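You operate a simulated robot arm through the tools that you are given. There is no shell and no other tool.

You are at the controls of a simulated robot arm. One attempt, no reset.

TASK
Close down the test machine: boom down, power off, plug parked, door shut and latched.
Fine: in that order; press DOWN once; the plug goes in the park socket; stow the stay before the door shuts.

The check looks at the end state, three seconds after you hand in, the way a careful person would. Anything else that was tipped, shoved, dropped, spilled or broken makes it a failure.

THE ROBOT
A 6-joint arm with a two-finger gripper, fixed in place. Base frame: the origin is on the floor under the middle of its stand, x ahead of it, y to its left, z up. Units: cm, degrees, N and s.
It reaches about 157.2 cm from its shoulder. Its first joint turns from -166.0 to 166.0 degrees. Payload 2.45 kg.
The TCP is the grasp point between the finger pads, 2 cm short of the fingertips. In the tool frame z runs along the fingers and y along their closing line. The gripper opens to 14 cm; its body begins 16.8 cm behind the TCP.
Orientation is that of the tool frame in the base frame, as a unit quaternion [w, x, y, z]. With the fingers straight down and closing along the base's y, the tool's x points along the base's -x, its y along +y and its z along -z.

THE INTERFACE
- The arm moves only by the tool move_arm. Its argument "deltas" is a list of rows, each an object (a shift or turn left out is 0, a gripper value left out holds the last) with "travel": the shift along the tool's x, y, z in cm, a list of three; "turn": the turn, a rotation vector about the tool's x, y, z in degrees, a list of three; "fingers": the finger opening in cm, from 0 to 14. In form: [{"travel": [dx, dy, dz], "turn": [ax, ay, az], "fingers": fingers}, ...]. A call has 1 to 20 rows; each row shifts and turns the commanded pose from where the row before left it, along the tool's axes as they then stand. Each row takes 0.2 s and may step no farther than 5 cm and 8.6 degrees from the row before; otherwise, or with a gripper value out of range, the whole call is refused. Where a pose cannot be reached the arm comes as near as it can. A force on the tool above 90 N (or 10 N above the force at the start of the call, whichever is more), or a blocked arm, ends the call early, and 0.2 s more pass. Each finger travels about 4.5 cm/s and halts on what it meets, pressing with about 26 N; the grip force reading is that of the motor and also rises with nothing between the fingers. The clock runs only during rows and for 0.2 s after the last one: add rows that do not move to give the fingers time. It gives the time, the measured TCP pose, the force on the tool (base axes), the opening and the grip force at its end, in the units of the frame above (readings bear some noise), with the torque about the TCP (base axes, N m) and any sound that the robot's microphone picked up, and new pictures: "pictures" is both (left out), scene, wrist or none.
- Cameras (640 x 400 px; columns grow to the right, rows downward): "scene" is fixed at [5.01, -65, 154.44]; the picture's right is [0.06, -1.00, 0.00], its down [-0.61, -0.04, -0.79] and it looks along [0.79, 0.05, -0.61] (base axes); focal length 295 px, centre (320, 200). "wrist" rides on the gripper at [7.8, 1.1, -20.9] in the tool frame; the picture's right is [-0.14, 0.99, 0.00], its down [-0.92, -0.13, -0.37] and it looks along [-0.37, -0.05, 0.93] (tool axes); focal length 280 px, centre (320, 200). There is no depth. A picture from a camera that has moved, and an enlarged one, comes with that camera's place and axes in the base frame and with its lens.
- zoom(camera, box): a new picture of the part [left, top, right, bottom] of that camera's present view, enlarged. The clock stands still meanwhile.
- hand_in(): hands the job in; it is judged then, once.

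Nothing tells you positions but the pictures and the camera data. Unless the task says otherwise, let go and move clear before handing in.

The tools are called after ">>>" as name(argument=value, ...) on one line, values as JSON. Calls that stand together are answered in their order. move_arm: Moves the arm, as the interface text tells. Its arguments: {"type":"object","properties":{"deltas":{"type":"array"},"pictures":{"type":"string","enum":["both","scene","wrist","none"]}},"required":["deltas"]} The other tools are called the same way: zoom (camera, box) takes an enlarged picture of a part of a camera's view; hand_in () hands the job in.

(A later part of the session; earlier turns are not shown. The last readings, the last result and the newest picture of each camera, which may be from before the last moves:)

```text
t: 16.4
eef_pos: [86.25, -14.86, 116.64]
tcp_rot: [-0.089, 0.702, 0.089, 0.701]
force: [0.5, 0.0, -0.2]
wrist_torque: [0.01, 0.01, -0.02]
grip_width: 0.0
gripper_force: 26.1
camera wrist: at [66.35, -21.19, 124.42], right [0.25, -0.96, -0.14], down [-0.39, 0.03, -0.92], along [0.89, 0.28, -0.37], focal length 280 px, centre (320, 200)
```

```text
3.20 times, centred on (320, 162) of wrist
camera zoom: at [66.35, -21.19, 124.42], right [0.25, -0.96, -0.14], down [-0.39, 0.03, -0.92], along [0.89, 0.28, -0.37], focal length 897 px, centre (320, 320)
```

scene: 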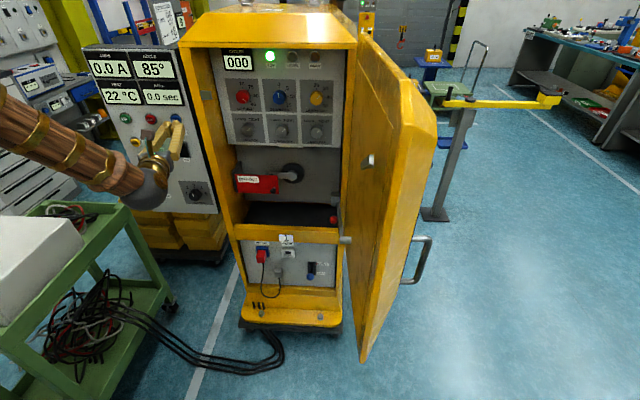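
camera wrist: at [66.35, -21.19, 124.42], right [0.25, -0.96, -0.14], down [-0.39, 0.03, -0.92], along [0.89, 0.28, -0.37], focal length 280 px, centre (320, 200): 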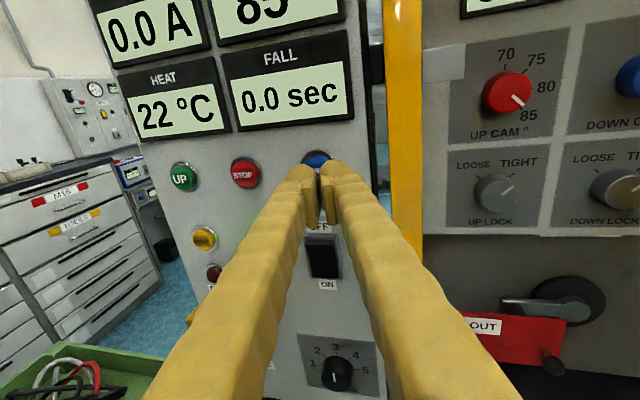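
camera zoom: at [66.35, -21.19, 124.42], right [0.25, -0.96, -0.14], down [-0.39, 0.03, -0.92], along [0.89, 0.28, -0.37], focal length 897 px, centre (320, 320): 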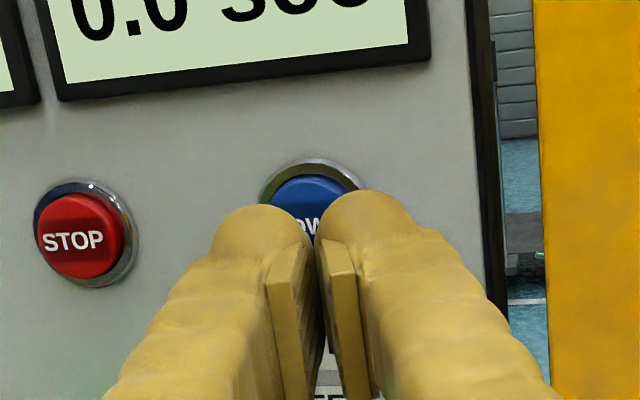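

The fingertips are lined up with DOWN. I'll advance in small steps until there's contact, watching the force and the displays.

>>> move_arm(deltas=[{"travel": [0, 0, 1.5]}, {"travel": [0, 0, 1.5]}, {"travel": [0, 0, 1.0]}, {"travel": [0, 0, 0.5]}], pictures="wrist")

```text
t: 17.4
eef_pos: [90.65, -13.65, 116.61]
tcp_rot: [-0.089, 0.702, 0.09, 0.701]
force: [-0.5, -0.4, -0.2]
wrist_torque: [-0.04, -0.01, -0.02]
grip_width: 0.01
gripper_force: 26.0
camera wrist: at [70.69, -20.01, 124.35], right [0.25, -0.96, -0.14], down [-0.39, 0.03, -0.92], along [0.89, 0.28, -0.37], focal length 280 px, centre (320, 200)
```

wrist: 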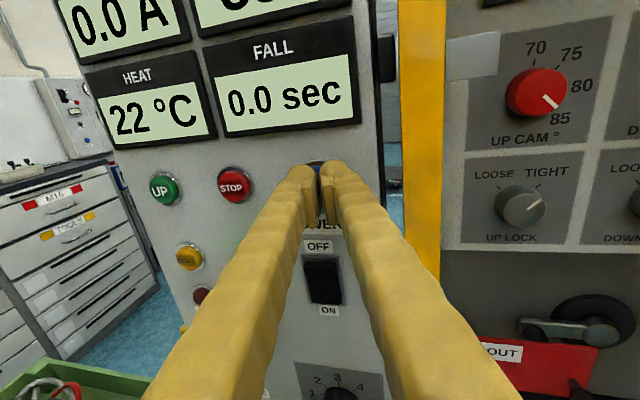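

>>> move_arm(deltas=[{"travel": [0, 0, 0.4]}, {"travel": [0, 0, 0.3]}, {"travel": [0, 0, 0.3]}], pictures="both")

```text
t: 18.2
eef_pos: [91.56, -13.58, 116.55]
tcp_rot: [-0.09, 0.702, 0.09, 0.701]
force: [-37.5, -15.1, 1.6]
wrist_torque: [-0.04, -0.09, -0.56]
grip_width: 0.02
gripper_force: 26.1
heard: click
camera wrist: at [71.59, -19.91, 124.34], right [0.25, -0.96, -0.14], down [-0.39, 0.03, -0.92], along [0.89, 0.28, -0.37], focal length 280 px, centre (320, 200)
```

scene: 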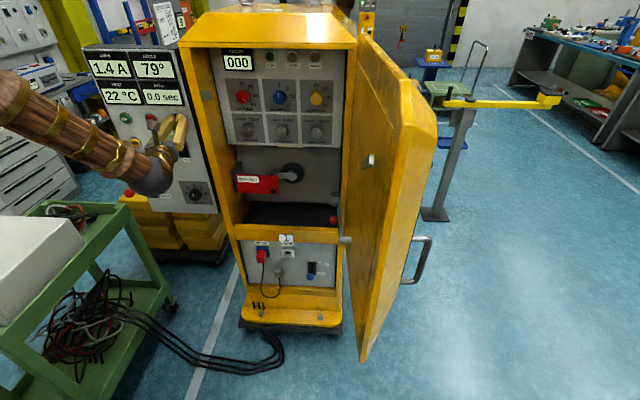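
wrist: 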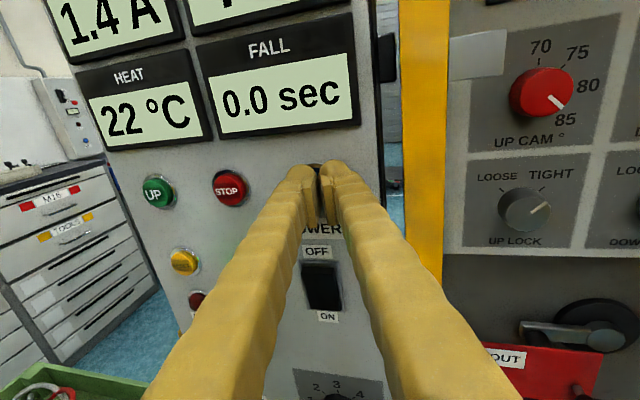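

There was a click, and the boom is moving: ANGLE reads 79° at 1.4 A. I'll back off straight from the button and watch it come down.

>>> move_arm(deltas=[{"travel": [0, 0, -1.5]}, {"travel": [0, 0, -2.0]}, {"travel": [0, 0, -2.0]}, {"travel": [0, 0, 0]}, {"travel": [0, 0, 0]}], pictures="both")

>>> zoom(camera="scene", box=[80, 40, 240, 140])

```text
t: 19.4
eef_pos: [86.27, -14.88, 116.48]
tcp_rot: [-0.09, 0.702, 0.09, 0.701]
force: [-0.5, 0.7, -0.2]
wrist_torque: [0.01, 0.01, -0.03]
grip_width: 0.0
gripper_force: 25.6
camera wrist: at [66.29, -21.21, 124.29], right [0.25, -0.96, -0.14], down [-0.39, 0.03, -0.92], along [0.89, 0.28, -0.37], focal length 280 px, centre (320, 200)
```

scene: 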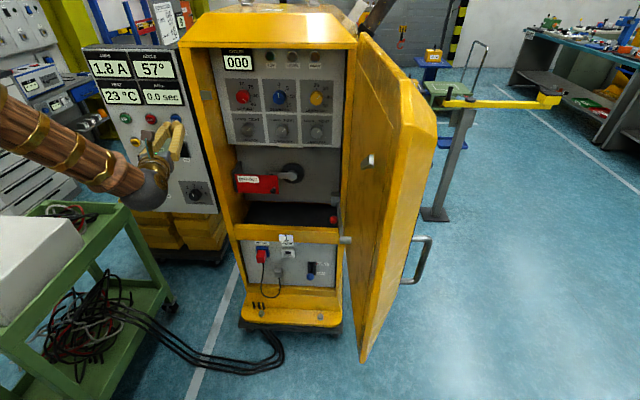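
wrist: 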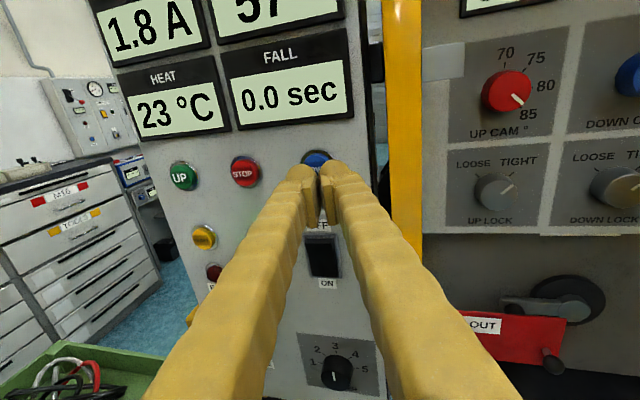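

```text
4.00 times, centred on (160, 90) of scene
camera zoom: at [5.01, -65.0, 154.44], right [0.06, -1.0, 0.0], down [-0.61, -0.04, -0.79], along [0.79, 0.05, -0.61], focal length 1181 px, centre (960, 640)
```

zoom: 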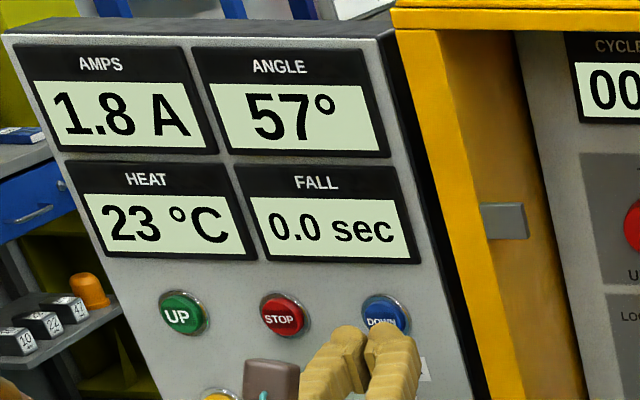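

The boom keeps going down (57°) after release. I'll wait here and watch.

>>> move_arm(deltas=[{"travel": [0, 0, 0]}, {"travel": [0, 0, 0]}, {"travel": [0, 0, 0]}, {"travel": [0, 0, 0]}, {"travel": [0, 0, 0]}, {"travel": [0, 0, 0]}, {"travel": [0, 0, 0]}, {"travel": [0, 0, 0]}, {"travel": [0, 0, 0]}, {"travel": [0, 0, 0]}, {"travel": [0, 0, 0]}, {"travel": [0, 0, 0]}], pictures="both")

```text
t: 22.0
eef_pos: [86.28, -14.83, 116.57]
tcp_rot: [-0.089, 0.702, 0.09, 0.701]
force: [-0.8, -0.1, 0.8]
wrist_torque: [0.01, 0.01, -0.01]
grip_width: 0.0
gripper_force: 25.7
camera wrist: at [66.3, -21.21, 124.29], right [0.25, -0.96, -0.14], down [-0.39, 0.03, -0.92], along [0.89, 0.28, -0.37], focal length 280 px, centre (320, 200)
```

scene: 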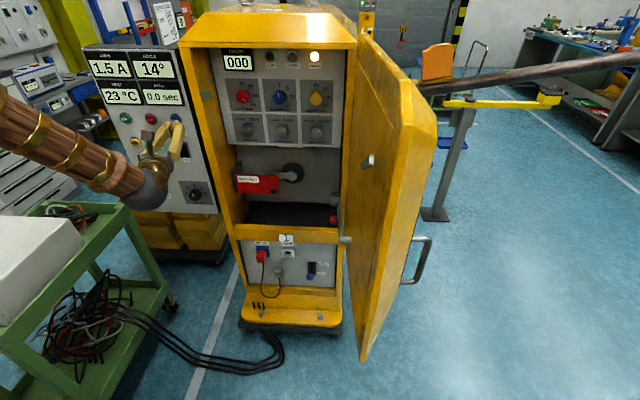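
wrist: 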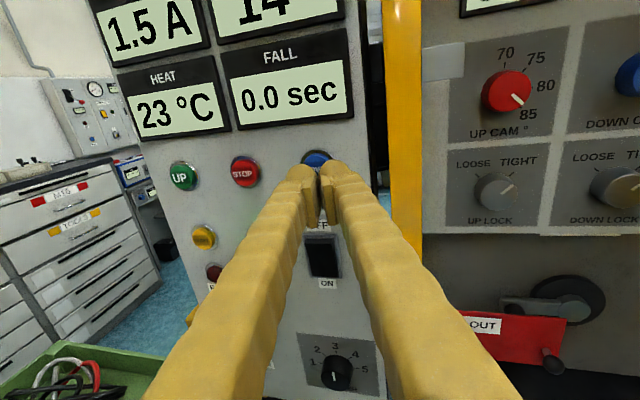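

>>> move_arm(deltas=[{"travel": [0, 0, 0]}, {"travel": [0, 0, 0]}, {"travel": [0, 0, 0]}, {"travel": [0, 0, 0]}, {"travel": [0, 0, 0]}, {"travel": [0, 0, 0]}, {"travel": [0, 0, 0]}, {"travel": [0, 0, 0]}, {"travel": [0, 0, 0]}, {"travel": [0, 0, 0]}], pictures="both")

>>> zoom(camera="scene", box=[80, 40, 240, 140])

>>> zoom(camera="scene", box=[220, 30, 380, 130])

>>> zoom(camera="scene", box=[630, 0, 640, 400])

>>> zoom(camera="scene", box=[100, 110, 260, 210])

>>> zoom(camera="wrist", box=[240, 200, 400, 300])

```text
t: 24.2
eef_pos: [86.18, -14.89, 116.58]
tcp_rot: [-0.09, 0.702, 0.09, 0.701]
force: [-0.1, 0.0, 0.6]
wrist_torque: [0.01, 0.0, 0.01]
grip_width: 0.0
gripper_force: 26.2
camera wrist: at [66.3, -21.21, 124.29], right [0.25, -0.96, -0.14], down [-0.39, 0.03, -0.92], along [0.89, 0.28, -0.37], focal length 280 px, centre (320, 200)
```

scene: 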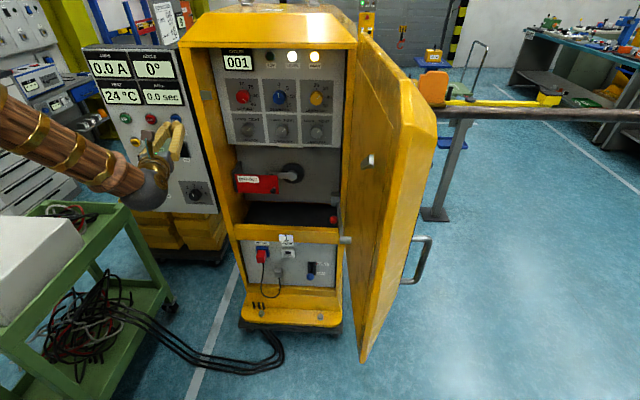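
wrist: 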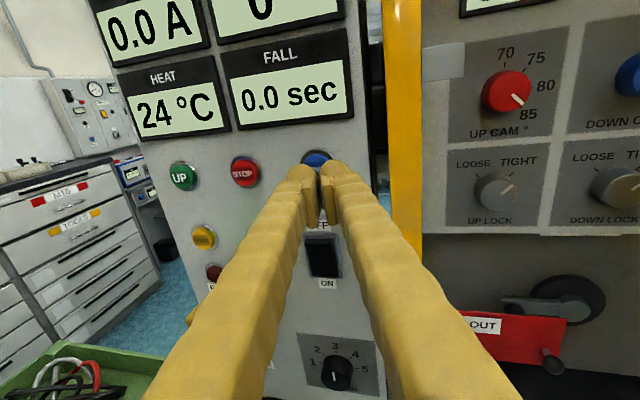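

```text
4.00 times, centred on (160, 90) of scene
camera zoom: at [5.01, -65.0, 154.44], right [0.06, -1.0, 0.0], down [-0.61, -0.04, -0.79], along [0.79, 0.05, -0.61], focal length 1181 px, centre (960, 640)
```

zoom: 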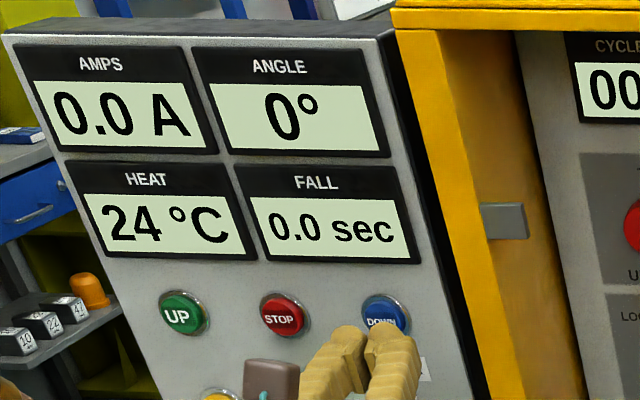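

```text
4.00 times, centred on (300, 80) of scene
camera zoom: at [5.01, -65.0, 154.44], right [0.06, -1.0, 0.0], down [-0.61, -0.04, -0.79], along [0.79, 0.05, -0.61], focal length 1181 px, centre (400, 680)
```

zoom: 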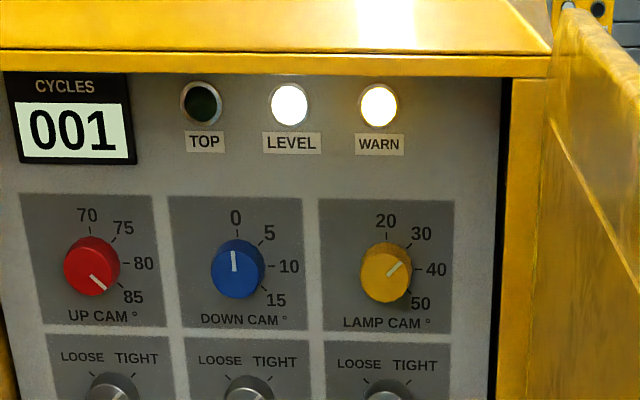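

```text
1.00 times, centred on (635, 200) of scene (not enlarged: the box is as wide or as high as the picture)
camera zoom: at [5.01, -65.0, 154.44], right [0.06, -1.0, 0.0], down [-0.61, -0.04, -0.79], along [0.79, 0.05, -0.61], focal length 295 px, centre (5, 200)
```

zoom: 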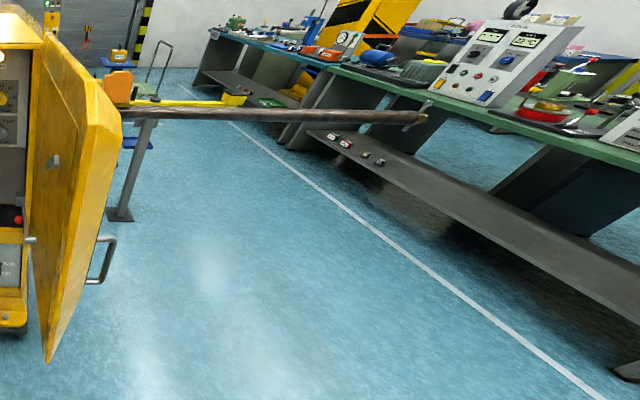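

```text
4.00 times, centred on (180, 160) of scene
camera zoom: at [5.01, -65.0, 154.44], right [0.06, -1.0, 0.0], down [-0.61, -0.04, -0.79], along [0.79, 0.05, -0.61], focal length 1181 px, centre (880, 360)
```

zoom: 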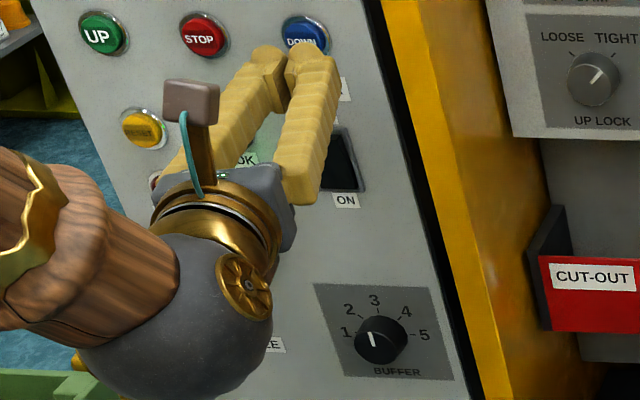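

```text
4.00 times, centred on (320, 250) of wrist
camera zoom: at [66.3, -21.21, 124.29], right [0.25, -0.96, -0.14], down [-0.39, 0.03, -0.92], along [0.89, 0.28, -0.37], focal length 1122 px, centre (320, 0)
```

zoom: 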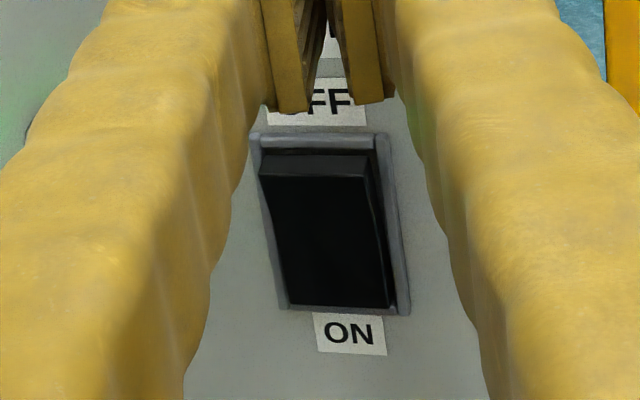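

The boom is down: ANGLE reads 0°, the LEVEL lamp is lit, amps are 0 and the counter shows 001. Next is power off. The OFF (upper) half of the rocker stands proud at about [93.5, -11.7, 107], so I'll line up with it.

>>> move_arm(deltas=[{"travel": [-3.3, -0.4, 0]}, {"travel": [-3.3, -0.4, 0]}, {"travel": [-3.2, -0.35, 0.3]}, {"travel": [0, 0, 0]}], pictures="both")

>>> zoom(camera="scene", box=[130, 110, 230, 172])

>>> zoom(camera="wrist", box=[240, 120, 400, 220])

```text
t: 25.2
eef_pos: [86.31, -13.64, 106.82]
tcp_rot: [-0.089, 0.702, 0.09, 0.701]
force: [-0.7, -0.1, -0.4]
wrist_torque: [0.02, 0.02, 0.05]
grip_width: 0.02
gripper_force: 26.4
camera wrist: at [66.34, -20.04, 114.44], right [0.25, -0.96, -0.14], down [-0.39, 0.03, -0.92], along [0.89, 0.28, -0.37], focal length 280 px, centre (320, 200)
```

scene: 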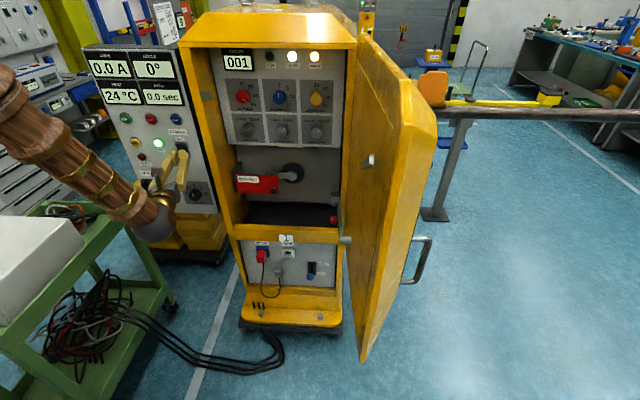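
wrist: 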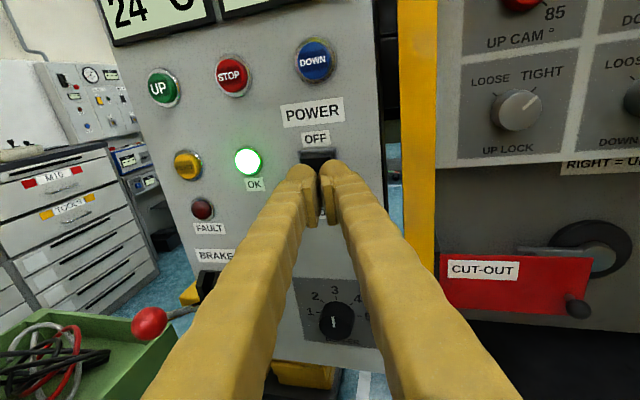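

```text
6.40 times, centred on (180, 141) of scene
camera zoom: at [5.01, -65.0, 154.44], right [0.06, -1.0, 0.0], down [-0.61, -0.04, -0.79], along [0.79, 0.05, -0.61], focal length 1889 px, centre (1216, 578)
```

zoom: 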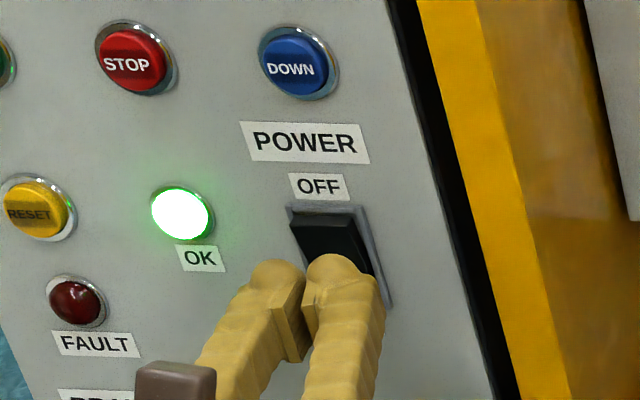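

```text
4.00 times, centred on (320, 170) of wrist
camera zoom: at [66.34, -20.04, 114.44], right [0.25, -0.96, -0.14], down [-0.39, 0.03, -0.92], along [0.89, 0.28, -0.37], focal length 1122 px, centre (320, 320)
```

zoom: 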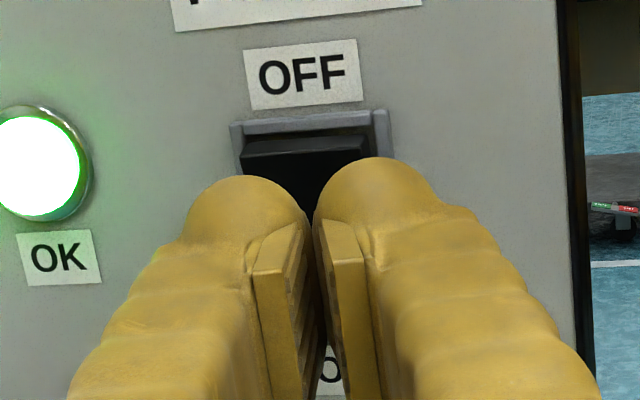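

I'm lined up about 1 cm below the top edge of the OFF half. I'll press in gently.

>>> move_arm(deltas=[{"travel": [0.1, -0.3, 1.5]}, {"travel": [0, 0, 1.5]}, {"travel": [0, 0, 0.8]}, {"travel": [0, 0, 0.4]}, {"travel": [0, 0, 0.3]}], pictures="wrist")

```text
t: 26.4
eef_pos: [90.62, -12.21, 106.85]
tcp_rot: [-0.088, 0.702, 0.089, 0.701]
force: [-17.2, -3.9, 1.2]
wrist_torque: [-0.05, 0.13, -0.2]
grip_width: 0.0
gripper_force: 25.9
camera wrist: at [70.58, -18.61, 114.61], right [0.25, -0.96, -0.14], down [-0.39, 0.03, -0.92], along [0.89, 0.28, -0.37], focal length 280 px, centre (320, 200)
```

wrist: 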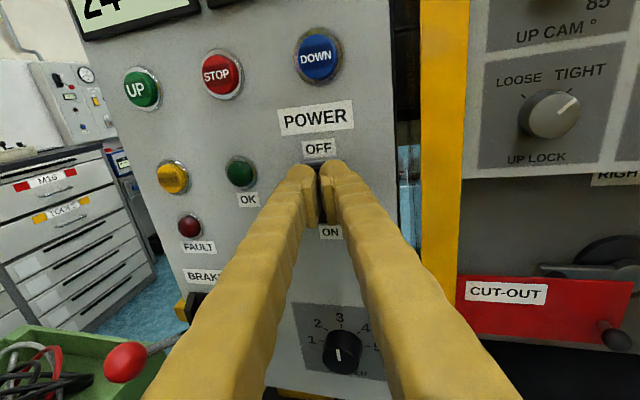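

>>> zoom(camera="scene", box=[80, 40, 240, 140])

>>> zoom(camera="scene", box=[140, 120, 220, 170])

>>> zoom(camera="scene", box=[220, 30, 380, 130])

```text
4.00 times, centred on (160, 90) of scene
camera zoom: at [5.01, -65.0, 154.44], right [0.06, -1.0, 0.0], down [-0.61, -0.04, -0.79], along [0.79, 0.05, -0.61], focal length 1181 px, centre (960, 640)
```

zoom: 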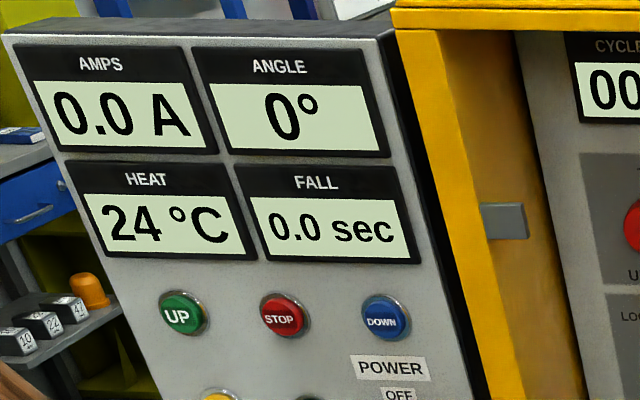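

```text
8.00 times, centred on (180, 145) of scene
camera zoom: at [5.01, -65.0, 154.44], right [0.06, -1.0, 0.0], down [-0.61, -0.04, -0.79], along [0.79, 0.05, -0.61], focal length 2362 px, centre (1440, 640)
```

zoom: 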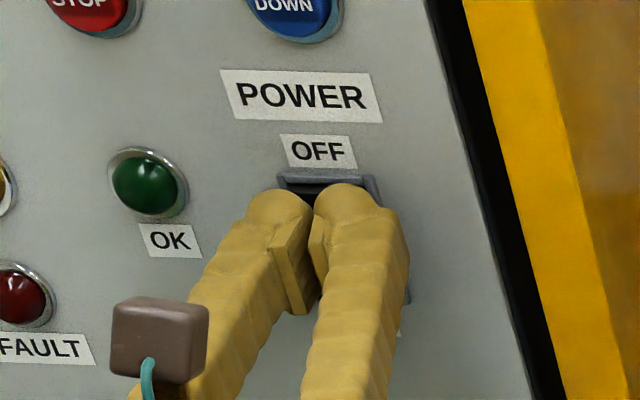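

```text
4.00 times, centred on (300, 80) of scene
camera zoom: at [5.01, -65.0, 154.44], right [0.06, -1.0, 0.0], down [-0.61, -0.04, -0.79], along [0.79, 0.05, -0.61], focal length 1181 px, centre (400, 680)
```

zoom: 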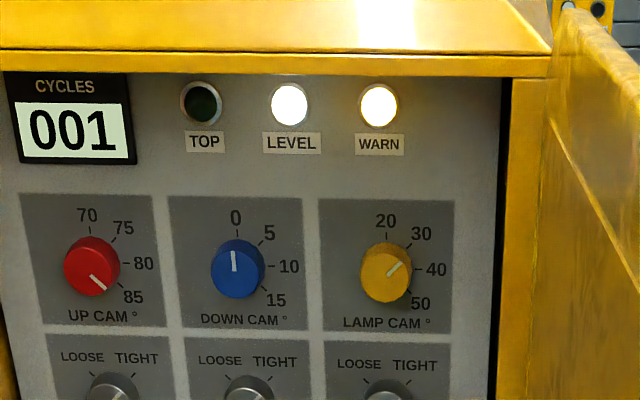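

The OK lamp has gone out, but no click was heard. I'll press a little further so the rocker seats fully in OFF.

>>> move_arm(deltas=[{"travel": [0, 0, 0.3]}, {"travel": [0, 0, 0.3]}, {"travel": [0, 0, 0]}], pictures="scene")

>>> zoom(camera="scene", box=[140, 120, 220, 170])

```text
t: 26.9
eef_pos: [90.49, -12.18, 106.94]
tcp_rot: [-0.089, 0.702, 0.089, 0.701]
force: [-32.8, -2.3, 12.6]
wrist_torque: [-0.09, 0.05, -0.31]
grip_width: 0.0
gripper_force: 26.7
stopped in row 2: the force on the tool passed its limit at 106 N (the readings are from after the stop); the commanded pose is now the measured one
```

scene: 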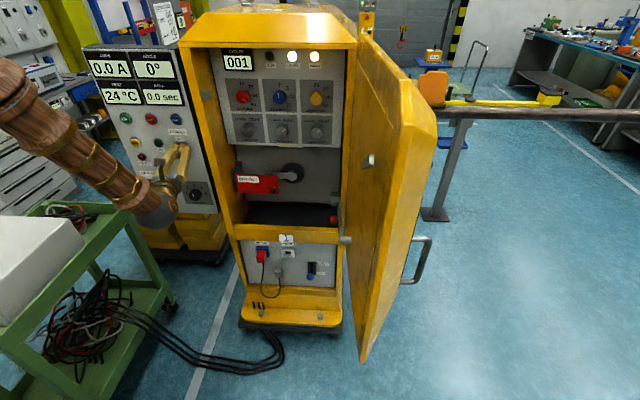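

```text
8.00 times, centred on (180, 145) of scene
camera zoom: at [5.01, -65.0, 154.44], right [0.06, -1.0, 0.0], down [-0.61, -0.04, -0.79], along [0.79, 0.05, -0.61], focal length 2362 px, centre (1440, 640)
```

zoom: 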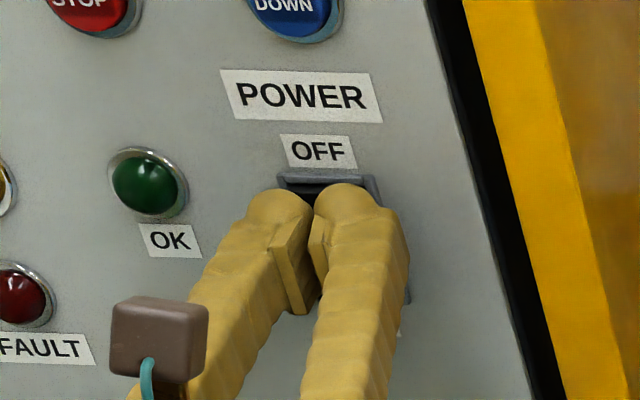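

The rocker is against its stop. I'll back off and check where it settles.

>>> move_arm(deltas=[{"travel": [0, 0, -1.0]}, {"travel": [0, 0, -2.5]}, {"travel": [0, 0, -2.5]}, {"travel": [2.5, 0, -2]}, {"travel": [2.5, 0, 0]}], pictures="both")

>>> zoom(camera="scene", box=[140, 120, 220, 170])

>>> zoom(camera="wrist", box=[240, 160, 400, 260])

```text
t: 28.1
eef_pos: [82.7, -14.21, 111.64]
tcp_rot: [-0.089, 0.703, 0.089, 0.7]
force: [0.6, 0.4, 0.2]
wrist_torque: [0.0, -0.02, 0.03]
grip_width: 0.0
gripper_force: 26.3
camera wrist: at [62.68, -20.5, 119.5], right [0.25, -0.96, -0.14], down [-0.39, 0.03, -0.92], along [0.89, 0.28, -0.37], focal length 280 px, centre (320, 200)
```

scene: 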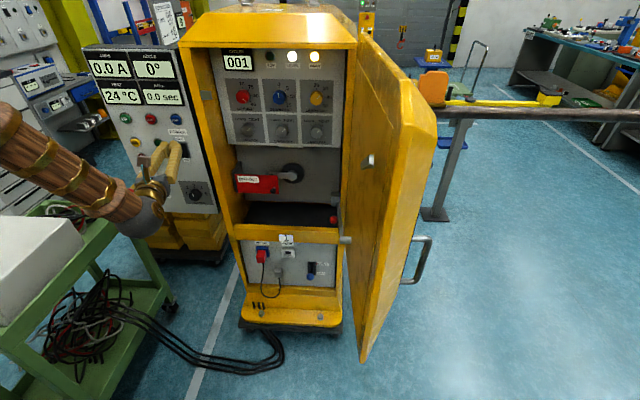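
wrist: 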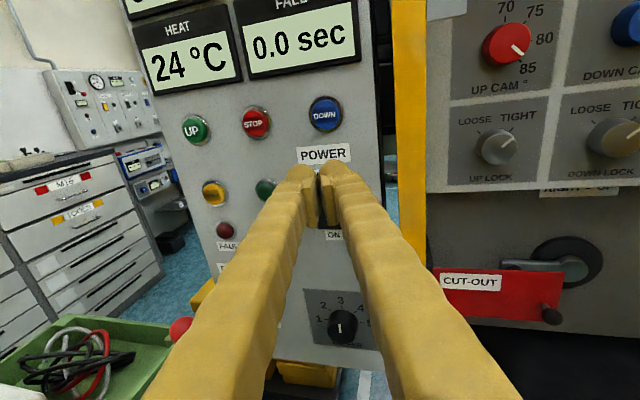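

```text
8.00 times, centred on (180, 145) of scene
camera zoom: at [5.01, -65.0, 154.44], right [0.06, -1.0, 0.0], down [-0.61, -0.04, -0.79], along [0.79, 0.05, -0.61], focal length 2362 px, centre (1440, 640)
```

zoom: 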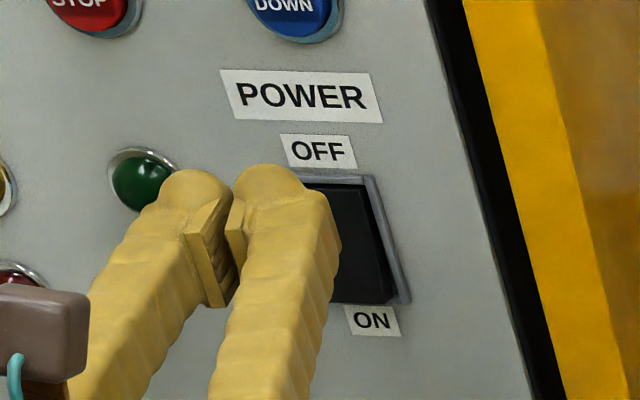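

```text
4.00 times, centred on (320, 210) of wrist
camera zoom: at [62.68, -20.5, 119.5], right [0.25, -0.96, -0.14], down [-0.39, 0.03, -0.92], along [0.89, 0.28, -0.37], focal length 1122 px, centre (320, 160)
```

zoom: 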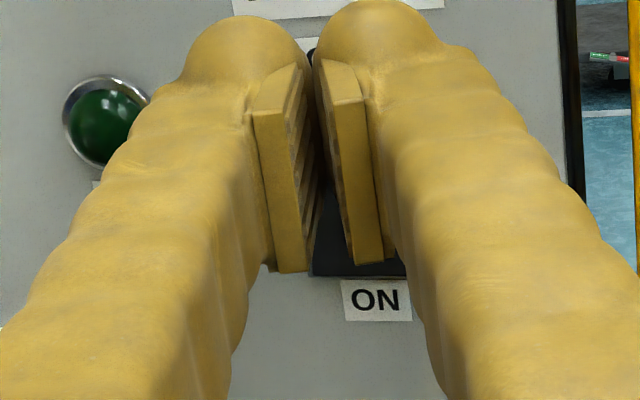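

The rocker now leans to OFF and the OK lamp is dark. Next I'll back away, open the fingers and move in front of the lower panel. The plug is near [91, -33.8, 55] and the PARK socket near [95, -45, 54].

>>> move_arm(deltas=[{"travel": [0, 0, -5]}, {"travel": [0, 0, -5]}, {"travel": [0, 0, -3]}, {"travel": [0, 4.5, 0], "fingers": 8}, {"travel": [0, 4.5, 0]}, {"travel": [0, 4.5, 0]}, {"travel": [0, 3.5, 0]}, {"turn": [-7.4, 0, 0]}, {"turn": [-7.3, 0, 0]}, {"travel": [-5, 0, 0]}, {"travel": [-5, 0, 0]}, {"travel": [-5, 0, 0]}, {"travel": [-5, 0, 0]}, {"travel": [-5, 0, 0]}, {"travel": [-5, 0, 0]}, {"travel": [-5, 0, 0]}], pictures="both")

>>> zoom(camera="scene", box=[140, 120, 220, 170])

```text
t: 31.5
eef_pos: [74.57, -33.93, 76.71]
tcp_rot: [0.002, 0.709, -0.001, 0.705]
force: [0.3, 0.1, 0.5]
wrist_torque: [0.0, 0.03, -0.01]
grip_width: 8.01
gripper_force: 0.1
camera wrist: at [53.66, -34.99, 84.5], right [0.0, -0.99, -0.14], down [-0.37, 0.13, -0.92], along [0.93, 0.05, -0.37], focal length 280 px, centre (320, 200)
```

scene: 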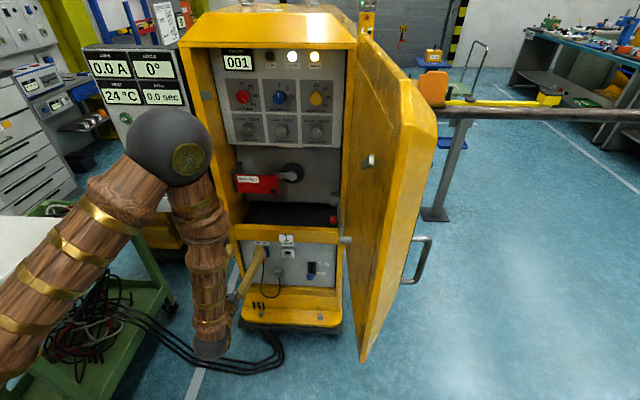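
wrist: 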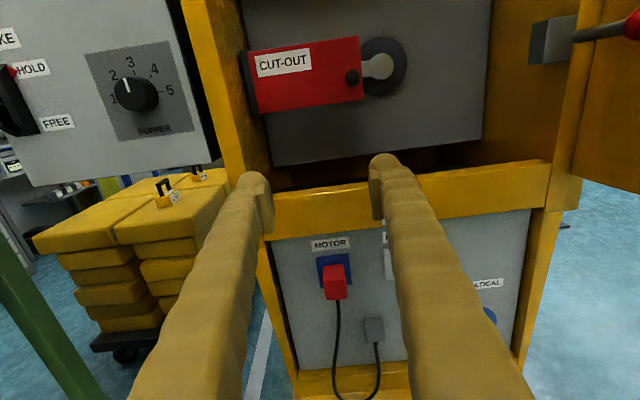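

```text
8.00 times, centred on (180, 145) of scene
camera zoom: at [5.01, -65.0, 154.44], right [0.06, -1.0, 0.0], down [-0.61, -0.04, -0.79], along [0.79, 0.05, -0.61], focal length 2362 px, centre (1440, 640)
```

zoom: 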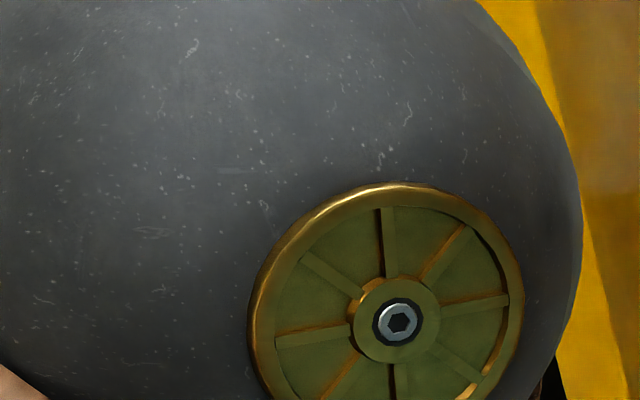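

The elbow and forearm are clear of the machine. I'll lower to the height of the plug and look again.

>>> move_arm(deltas=[{"travel": [-5, 0, 0]}, {"travel": [-5, 0, 0]}, {"travel": [-5, 0, 0]}, {"travel": [-4, 0, 0]}, {"travel": [0, 0, 0]}], pictures="both")

>>> zoom(camera="wrist", box=[220, 100, 460, 250])

>>> zoom(camera="scene", box=[220, 220, 340, 295])

```text
t: 32.7
eef_pos: [74.75, -33.86, 57.69]
tcp_rot: [0.001, 0.708, -0.001, 0.706]
force: [1.2, 0.2, -0.2]
wrist_torque: [-0.02, 0.01, 0.01]
grip_width: 7.99
gripper_force: 0.1
camera wrist: at [53.88, -34.88, 65.41], right [0.0, -0.99, -0.14], down [-0.37, 0.13, -0.92], along [0.93, 0.05, -0.37], focal length 280 px, centre (320, 200)
```

scene: 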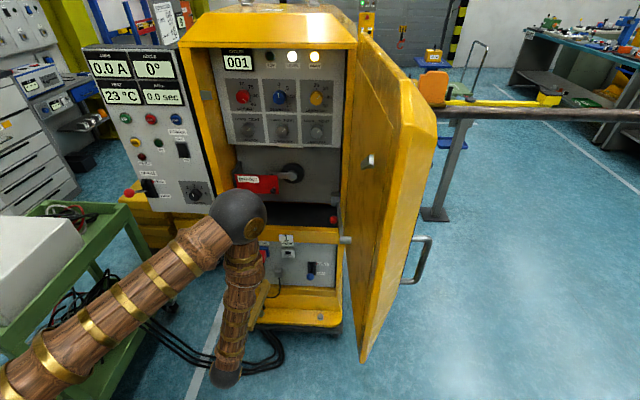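
wrist: 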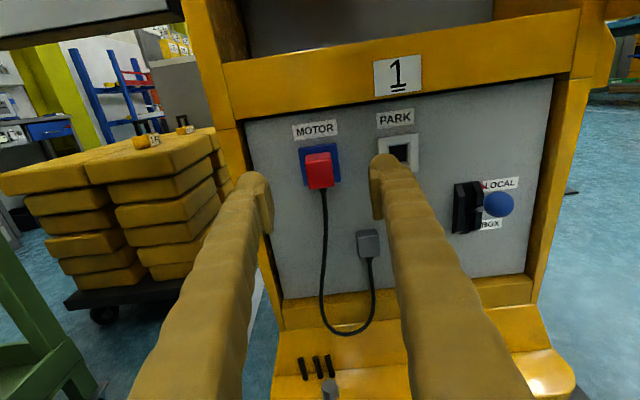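

```text
2.67 times, centred on (340, 175) of wrist
camera zoom: at [53.88, -34.88, 65.41], right [0.0, -0.99, -0.14], down [-0.37, 0.13, -0.92], along [0.93, 0.05, -0.37], focal length 748 px, centre (267, 267)
```

zoom: 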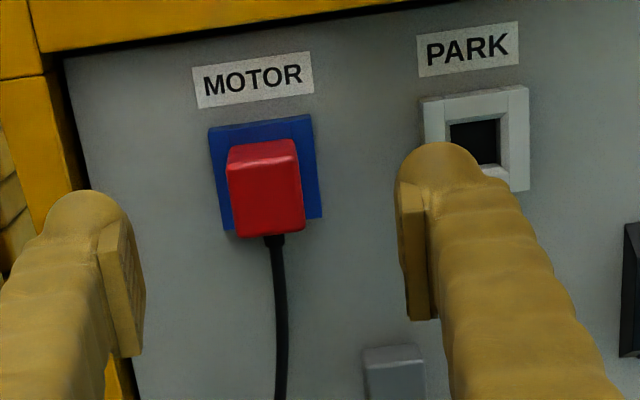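

```text
5.33 times, centred on (280, 258) of scene
camera zoom: at [5.01, -65.0, 154.44], right [0.06, -1.0, 0.0], down [-0.61, -0.04, -0.79], along [0.79, 0.05, -0.61], focal length 1574 px, centre (533, -107)
```

zoom: 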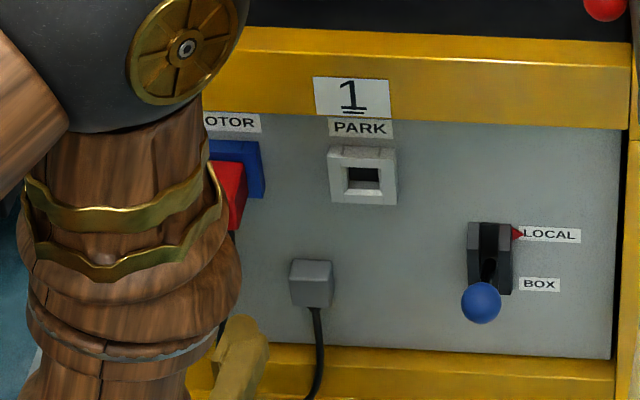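

The red plug is centred near [90–94, -33.5, 54.8], with its cable leaving downward. I'll line up the fingers on either side and approach.

>>> move_arm(deltas=[{"travel": [-2.9, -0.4, 0]}, {"travel": [0, 0, 4]}, {"travel": [0, 0, 4]}, {"travel": [0, 0, 3]}, {"travel": [0, 0, 0]}], pictures="both")

>>> zoom(camera="wrist", box=[220, 100, 460, 250])

>>> zoom(camera="scene", box=[220, 220, 340, 295])

>>> zoom(camera="scene", box=[140, 120, 220, 170])

```text
t: 33.9
eef_pos: [85.44, -33.72, 54.91]
tcp_rot: [0.002, 0.708, -0.002, 0.706]
force: [-0.9, 0.5, 0.7]
wrist_torque: [-0.01, 0.01, 0.03]
grip_width: 7.98
gripper_force: 0.1
camera wrist: at [64.56, -34.7, 62.82], right [0.0, -0.99, -0.14], down [-0.37, 0.13, -0.92], along [0.93, 0.05, -0.37], focal length 280 px, centre (320, 200)
```

scene: 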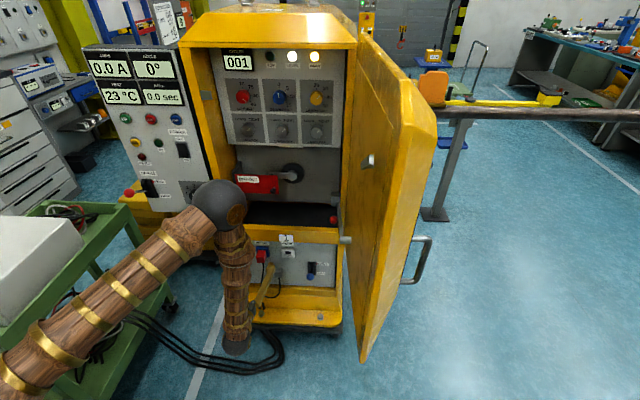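
wrist: 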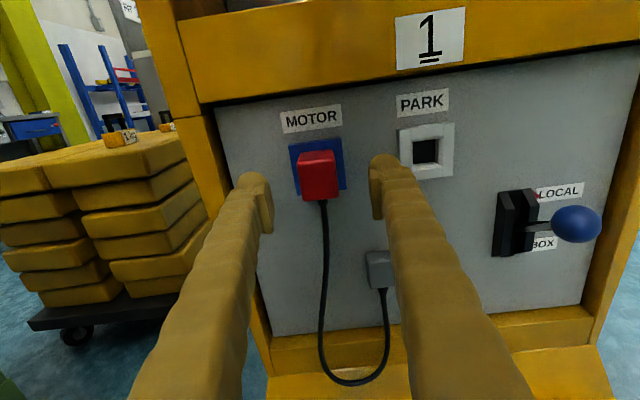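

```text
2.67 times, centred on (340, 175) of wrist
camera zoom: at [64.56, -34.7, 62.82], right [0.0, -0.99, -0.14], down [-0.37, 0.13, -0.92], along [0.93, 0.05, -0.37], focal length 748 px, centre (267, 267)
```

zoom: 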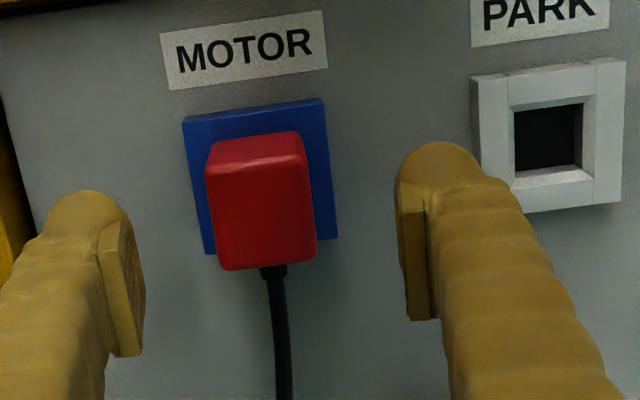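

```text
5.33 times, centred on (280, 258) of scene
camera zoom: at [5.01, -65.0, 154.44], right [0.06, -1.0, 0.0], down [-0.61, -0.04, -0.79], along [0.79, 0.05, -0.61], focal length 1574 px, centre (533, -107)
```

zoom: 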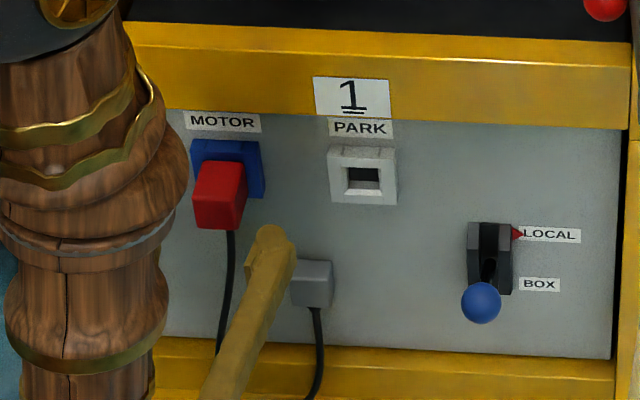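

```text
8.00 times, centred on (180, 145) of scene
camera zoom: at [5.01, -65.0, 154.44], right [0.06, -1.0, 0.0], down [-0.61, -0.04, -0.79], along [0.79, 0.05, -0.61], focal length 2362 px, centre (1440, 640)
```

zoom: 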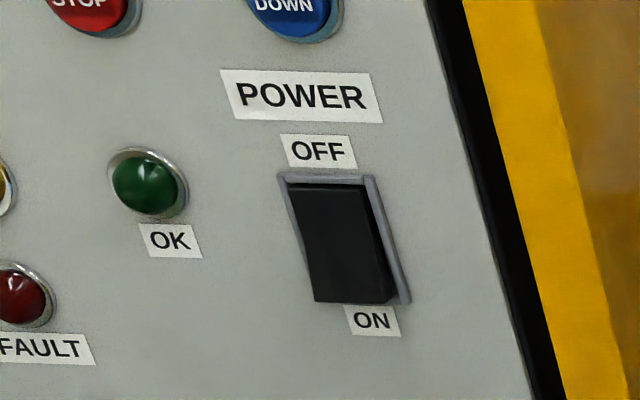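

The rocker is clearly at OFF with the OK lamp dark. I'm straddling the plug now, so I'll move in the last few cm and check before gripping.

>>> move_arm(deltas=[{"travel": [-0.3, -0.25, 1.5]}, {"travel": [0, 0, 1.5]}, {"travel": [0, 0, 1.5]}, {"travel": [0, 0, 0]}], pictures="wrist")

>>> zoom(camera="wrist", box=[220, 100, 460, 250])

>>> zoom(camera="scene", box=[220, 220, 340, 295])

```text
t: 34.9
eef_pos: [89.9, -33.45, 54.58]
tcp_rot: [0.001, 0.709, 0.0, 0.705]
force: [1.0, -0.1, -0.4]
wrist_torque: [-0.02, -0.01, 0.01]
grip_width: 7.98
gripper_force: 0.1
camera wrist: at [69.02, -34.5, 62.39], right [0.0, -0.99, -0.14], down [-0.37, 0.13, -0.92], along [0.93, 0.05, -0.37], focal length 280 px, centre (320, 200)
```

wrist: 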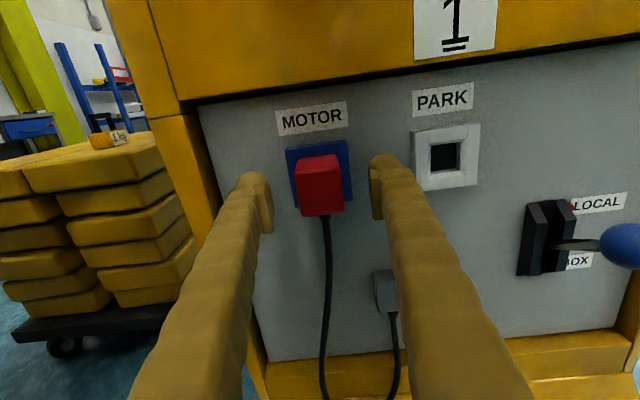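

```text
2.67 times, centred on (340, 175) of wrist
camera zoom: at [69.02, -34.5, 62.39], right [0.0, -0.99, -0.14], down [-0.37, 0.13, -0.92], along [0.93, 0.05, -0.37], focal length 748 px, centre (267, 267)
```

zoom: 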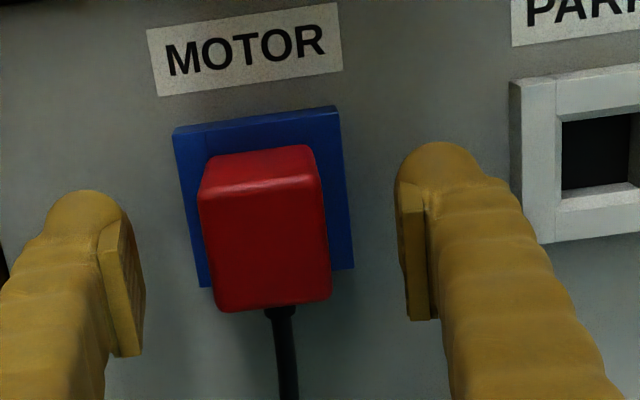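

```text
5.33 times, centred on (280, 258) of scene
camera zoom: at [5.01, -65.0, 154.44], right [0.06, -1.0, 0.0], down [-0.61, -0.04, -0.79], along [0.79, 0.05, -0.61], focal length 1574 px, centre (533, -107)
```

zoom: 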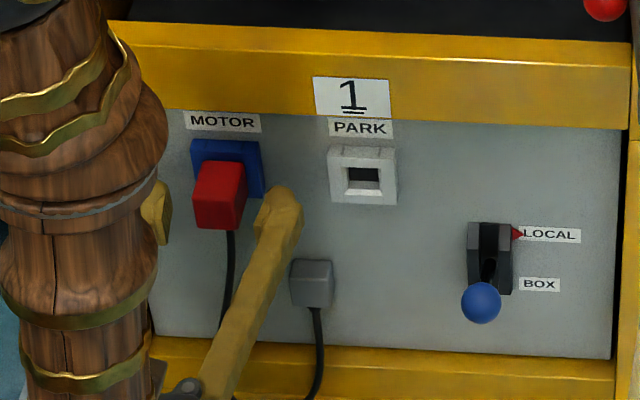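

The plug is centred between the fingers. I'll go 0.8 cm deeper and close on it.

>>> move_arm(deltas=[{"travel": [0, 0, 0.8]}, {"fingers": 0}, {"fingers": 0}, {"fingers": 0}, {"fingers": 0}, {"fingers": 0}], pictures="both")

>>> zoom(camera="wrist", box=[220, 100, 460, 250])

>>> zoom(camera="scene", box=[220, 220, 340, 295])

```text
t: 36.3
eef_pos: [90.74, -33.51, 54.56]
tcp_rot: [0.002, 0.708, -0.001, 0.706]
force: [3.3, -9.4, -0.8]
wrist_torque: [0.01, 0.1, -0.11]
grip_width: 3.48
gripper_force: 26.2
camera wrist: at [69.77, -34.53, 62.39], right [0.0, -0.99, -0.14], down [-0.37, 0.13, -0.92], along [0.93, 0.05, -0.37], focal length 280 px, centre (320, 200)
```

scene: 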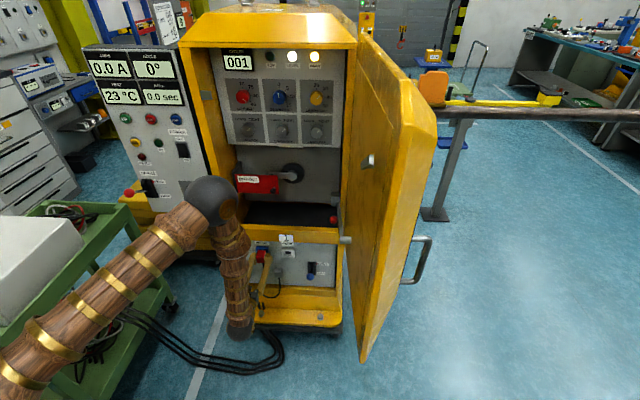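
wrist: 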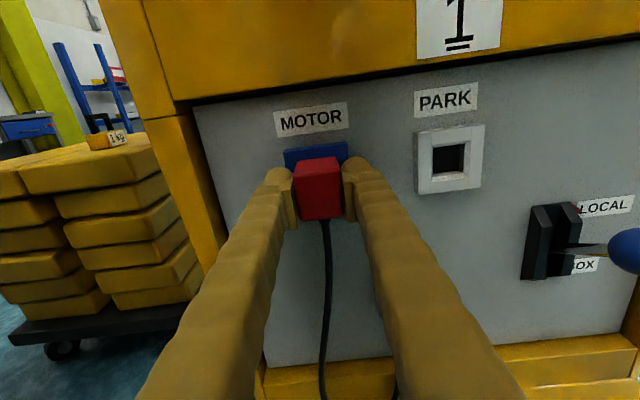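

```text
2.67 times, centred on (340, 175) of wrist
camera zoom: at [69.77, -34.53, 62.39], right [0.0, -0.99, -0.14], down [-0.37, 0.13, -0.92], along [0.93, 0.05, -0.37], focal length 748 px, centre (267, 267)
```

zoom: 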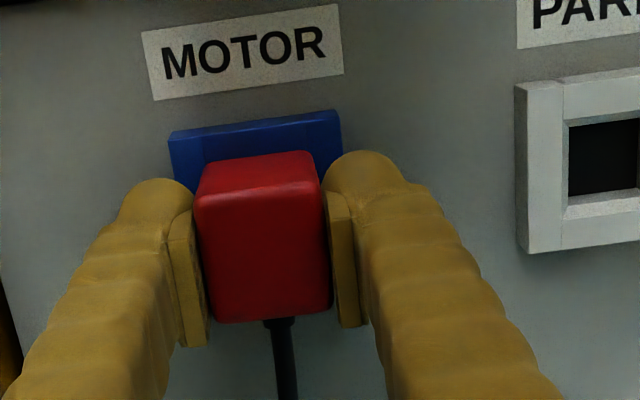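

```text
5.33 times, centred on (280, 258) of scene
camera zoom: at [5.01, -65.0, 154.44], right [0.06, -1.0, 0.0], down [-0.61, -0.04, -0.79], along [0.79, 0.05, -0.61], focal length 1574 px, centre (533, -107)
```

zoom: 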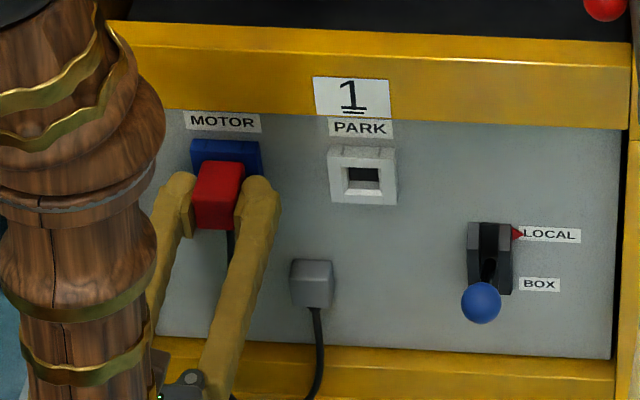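

I have the plug (3.48 cm wide). I'll pull it straight out along -x.

>>> move_arm(deltas=[{"travel": [0, 0.1, -0.5]}, {"travel": [0, 0, -0.7]}, {"travel": [0, 0, -1.0]}, {"travel": [0, 0, -1.0]}], pictures="wrist")

>>> zoom(camera="scene", box=[220, 220, 340, 295])

```text
t: 37.3
eef_pos: [87.44, -33.54, 54.62]
tcp_rot: [0.001, 0.708, 0.0, 0.706]
force: [-0.1, 0.0, 0.4]
wrist_torque: [0.0, -0.01, -0.01]
grip_width: 3.48
gripper_force: 25.8
camera wrist: at [66.62, -34.56, 62.4], right [0.0, -0.99, -0.14], down [-0.37, 0.13, -0.92], along [0.93, 0.05, -0.37], focal length 280 px, centre (320, 200)
```

wrist: 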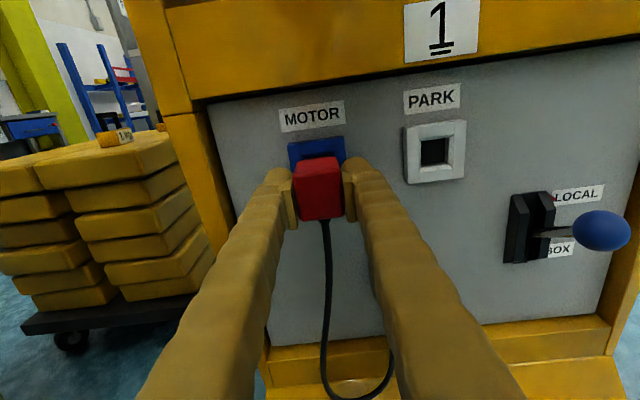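

```text
5.33 times, centred on (280, 258) of scene
camera zoom: at [5.01, -65.0, 154.44], right [0.06, -1.0, 0.0], down [-0.61, -0.04, -0.79], along [0.79, 0.05, -0.61], focal length 1574 px, centre (533, -107)
```

zoom: 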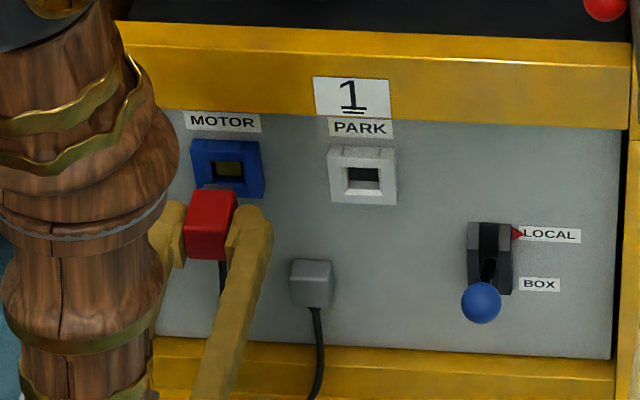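

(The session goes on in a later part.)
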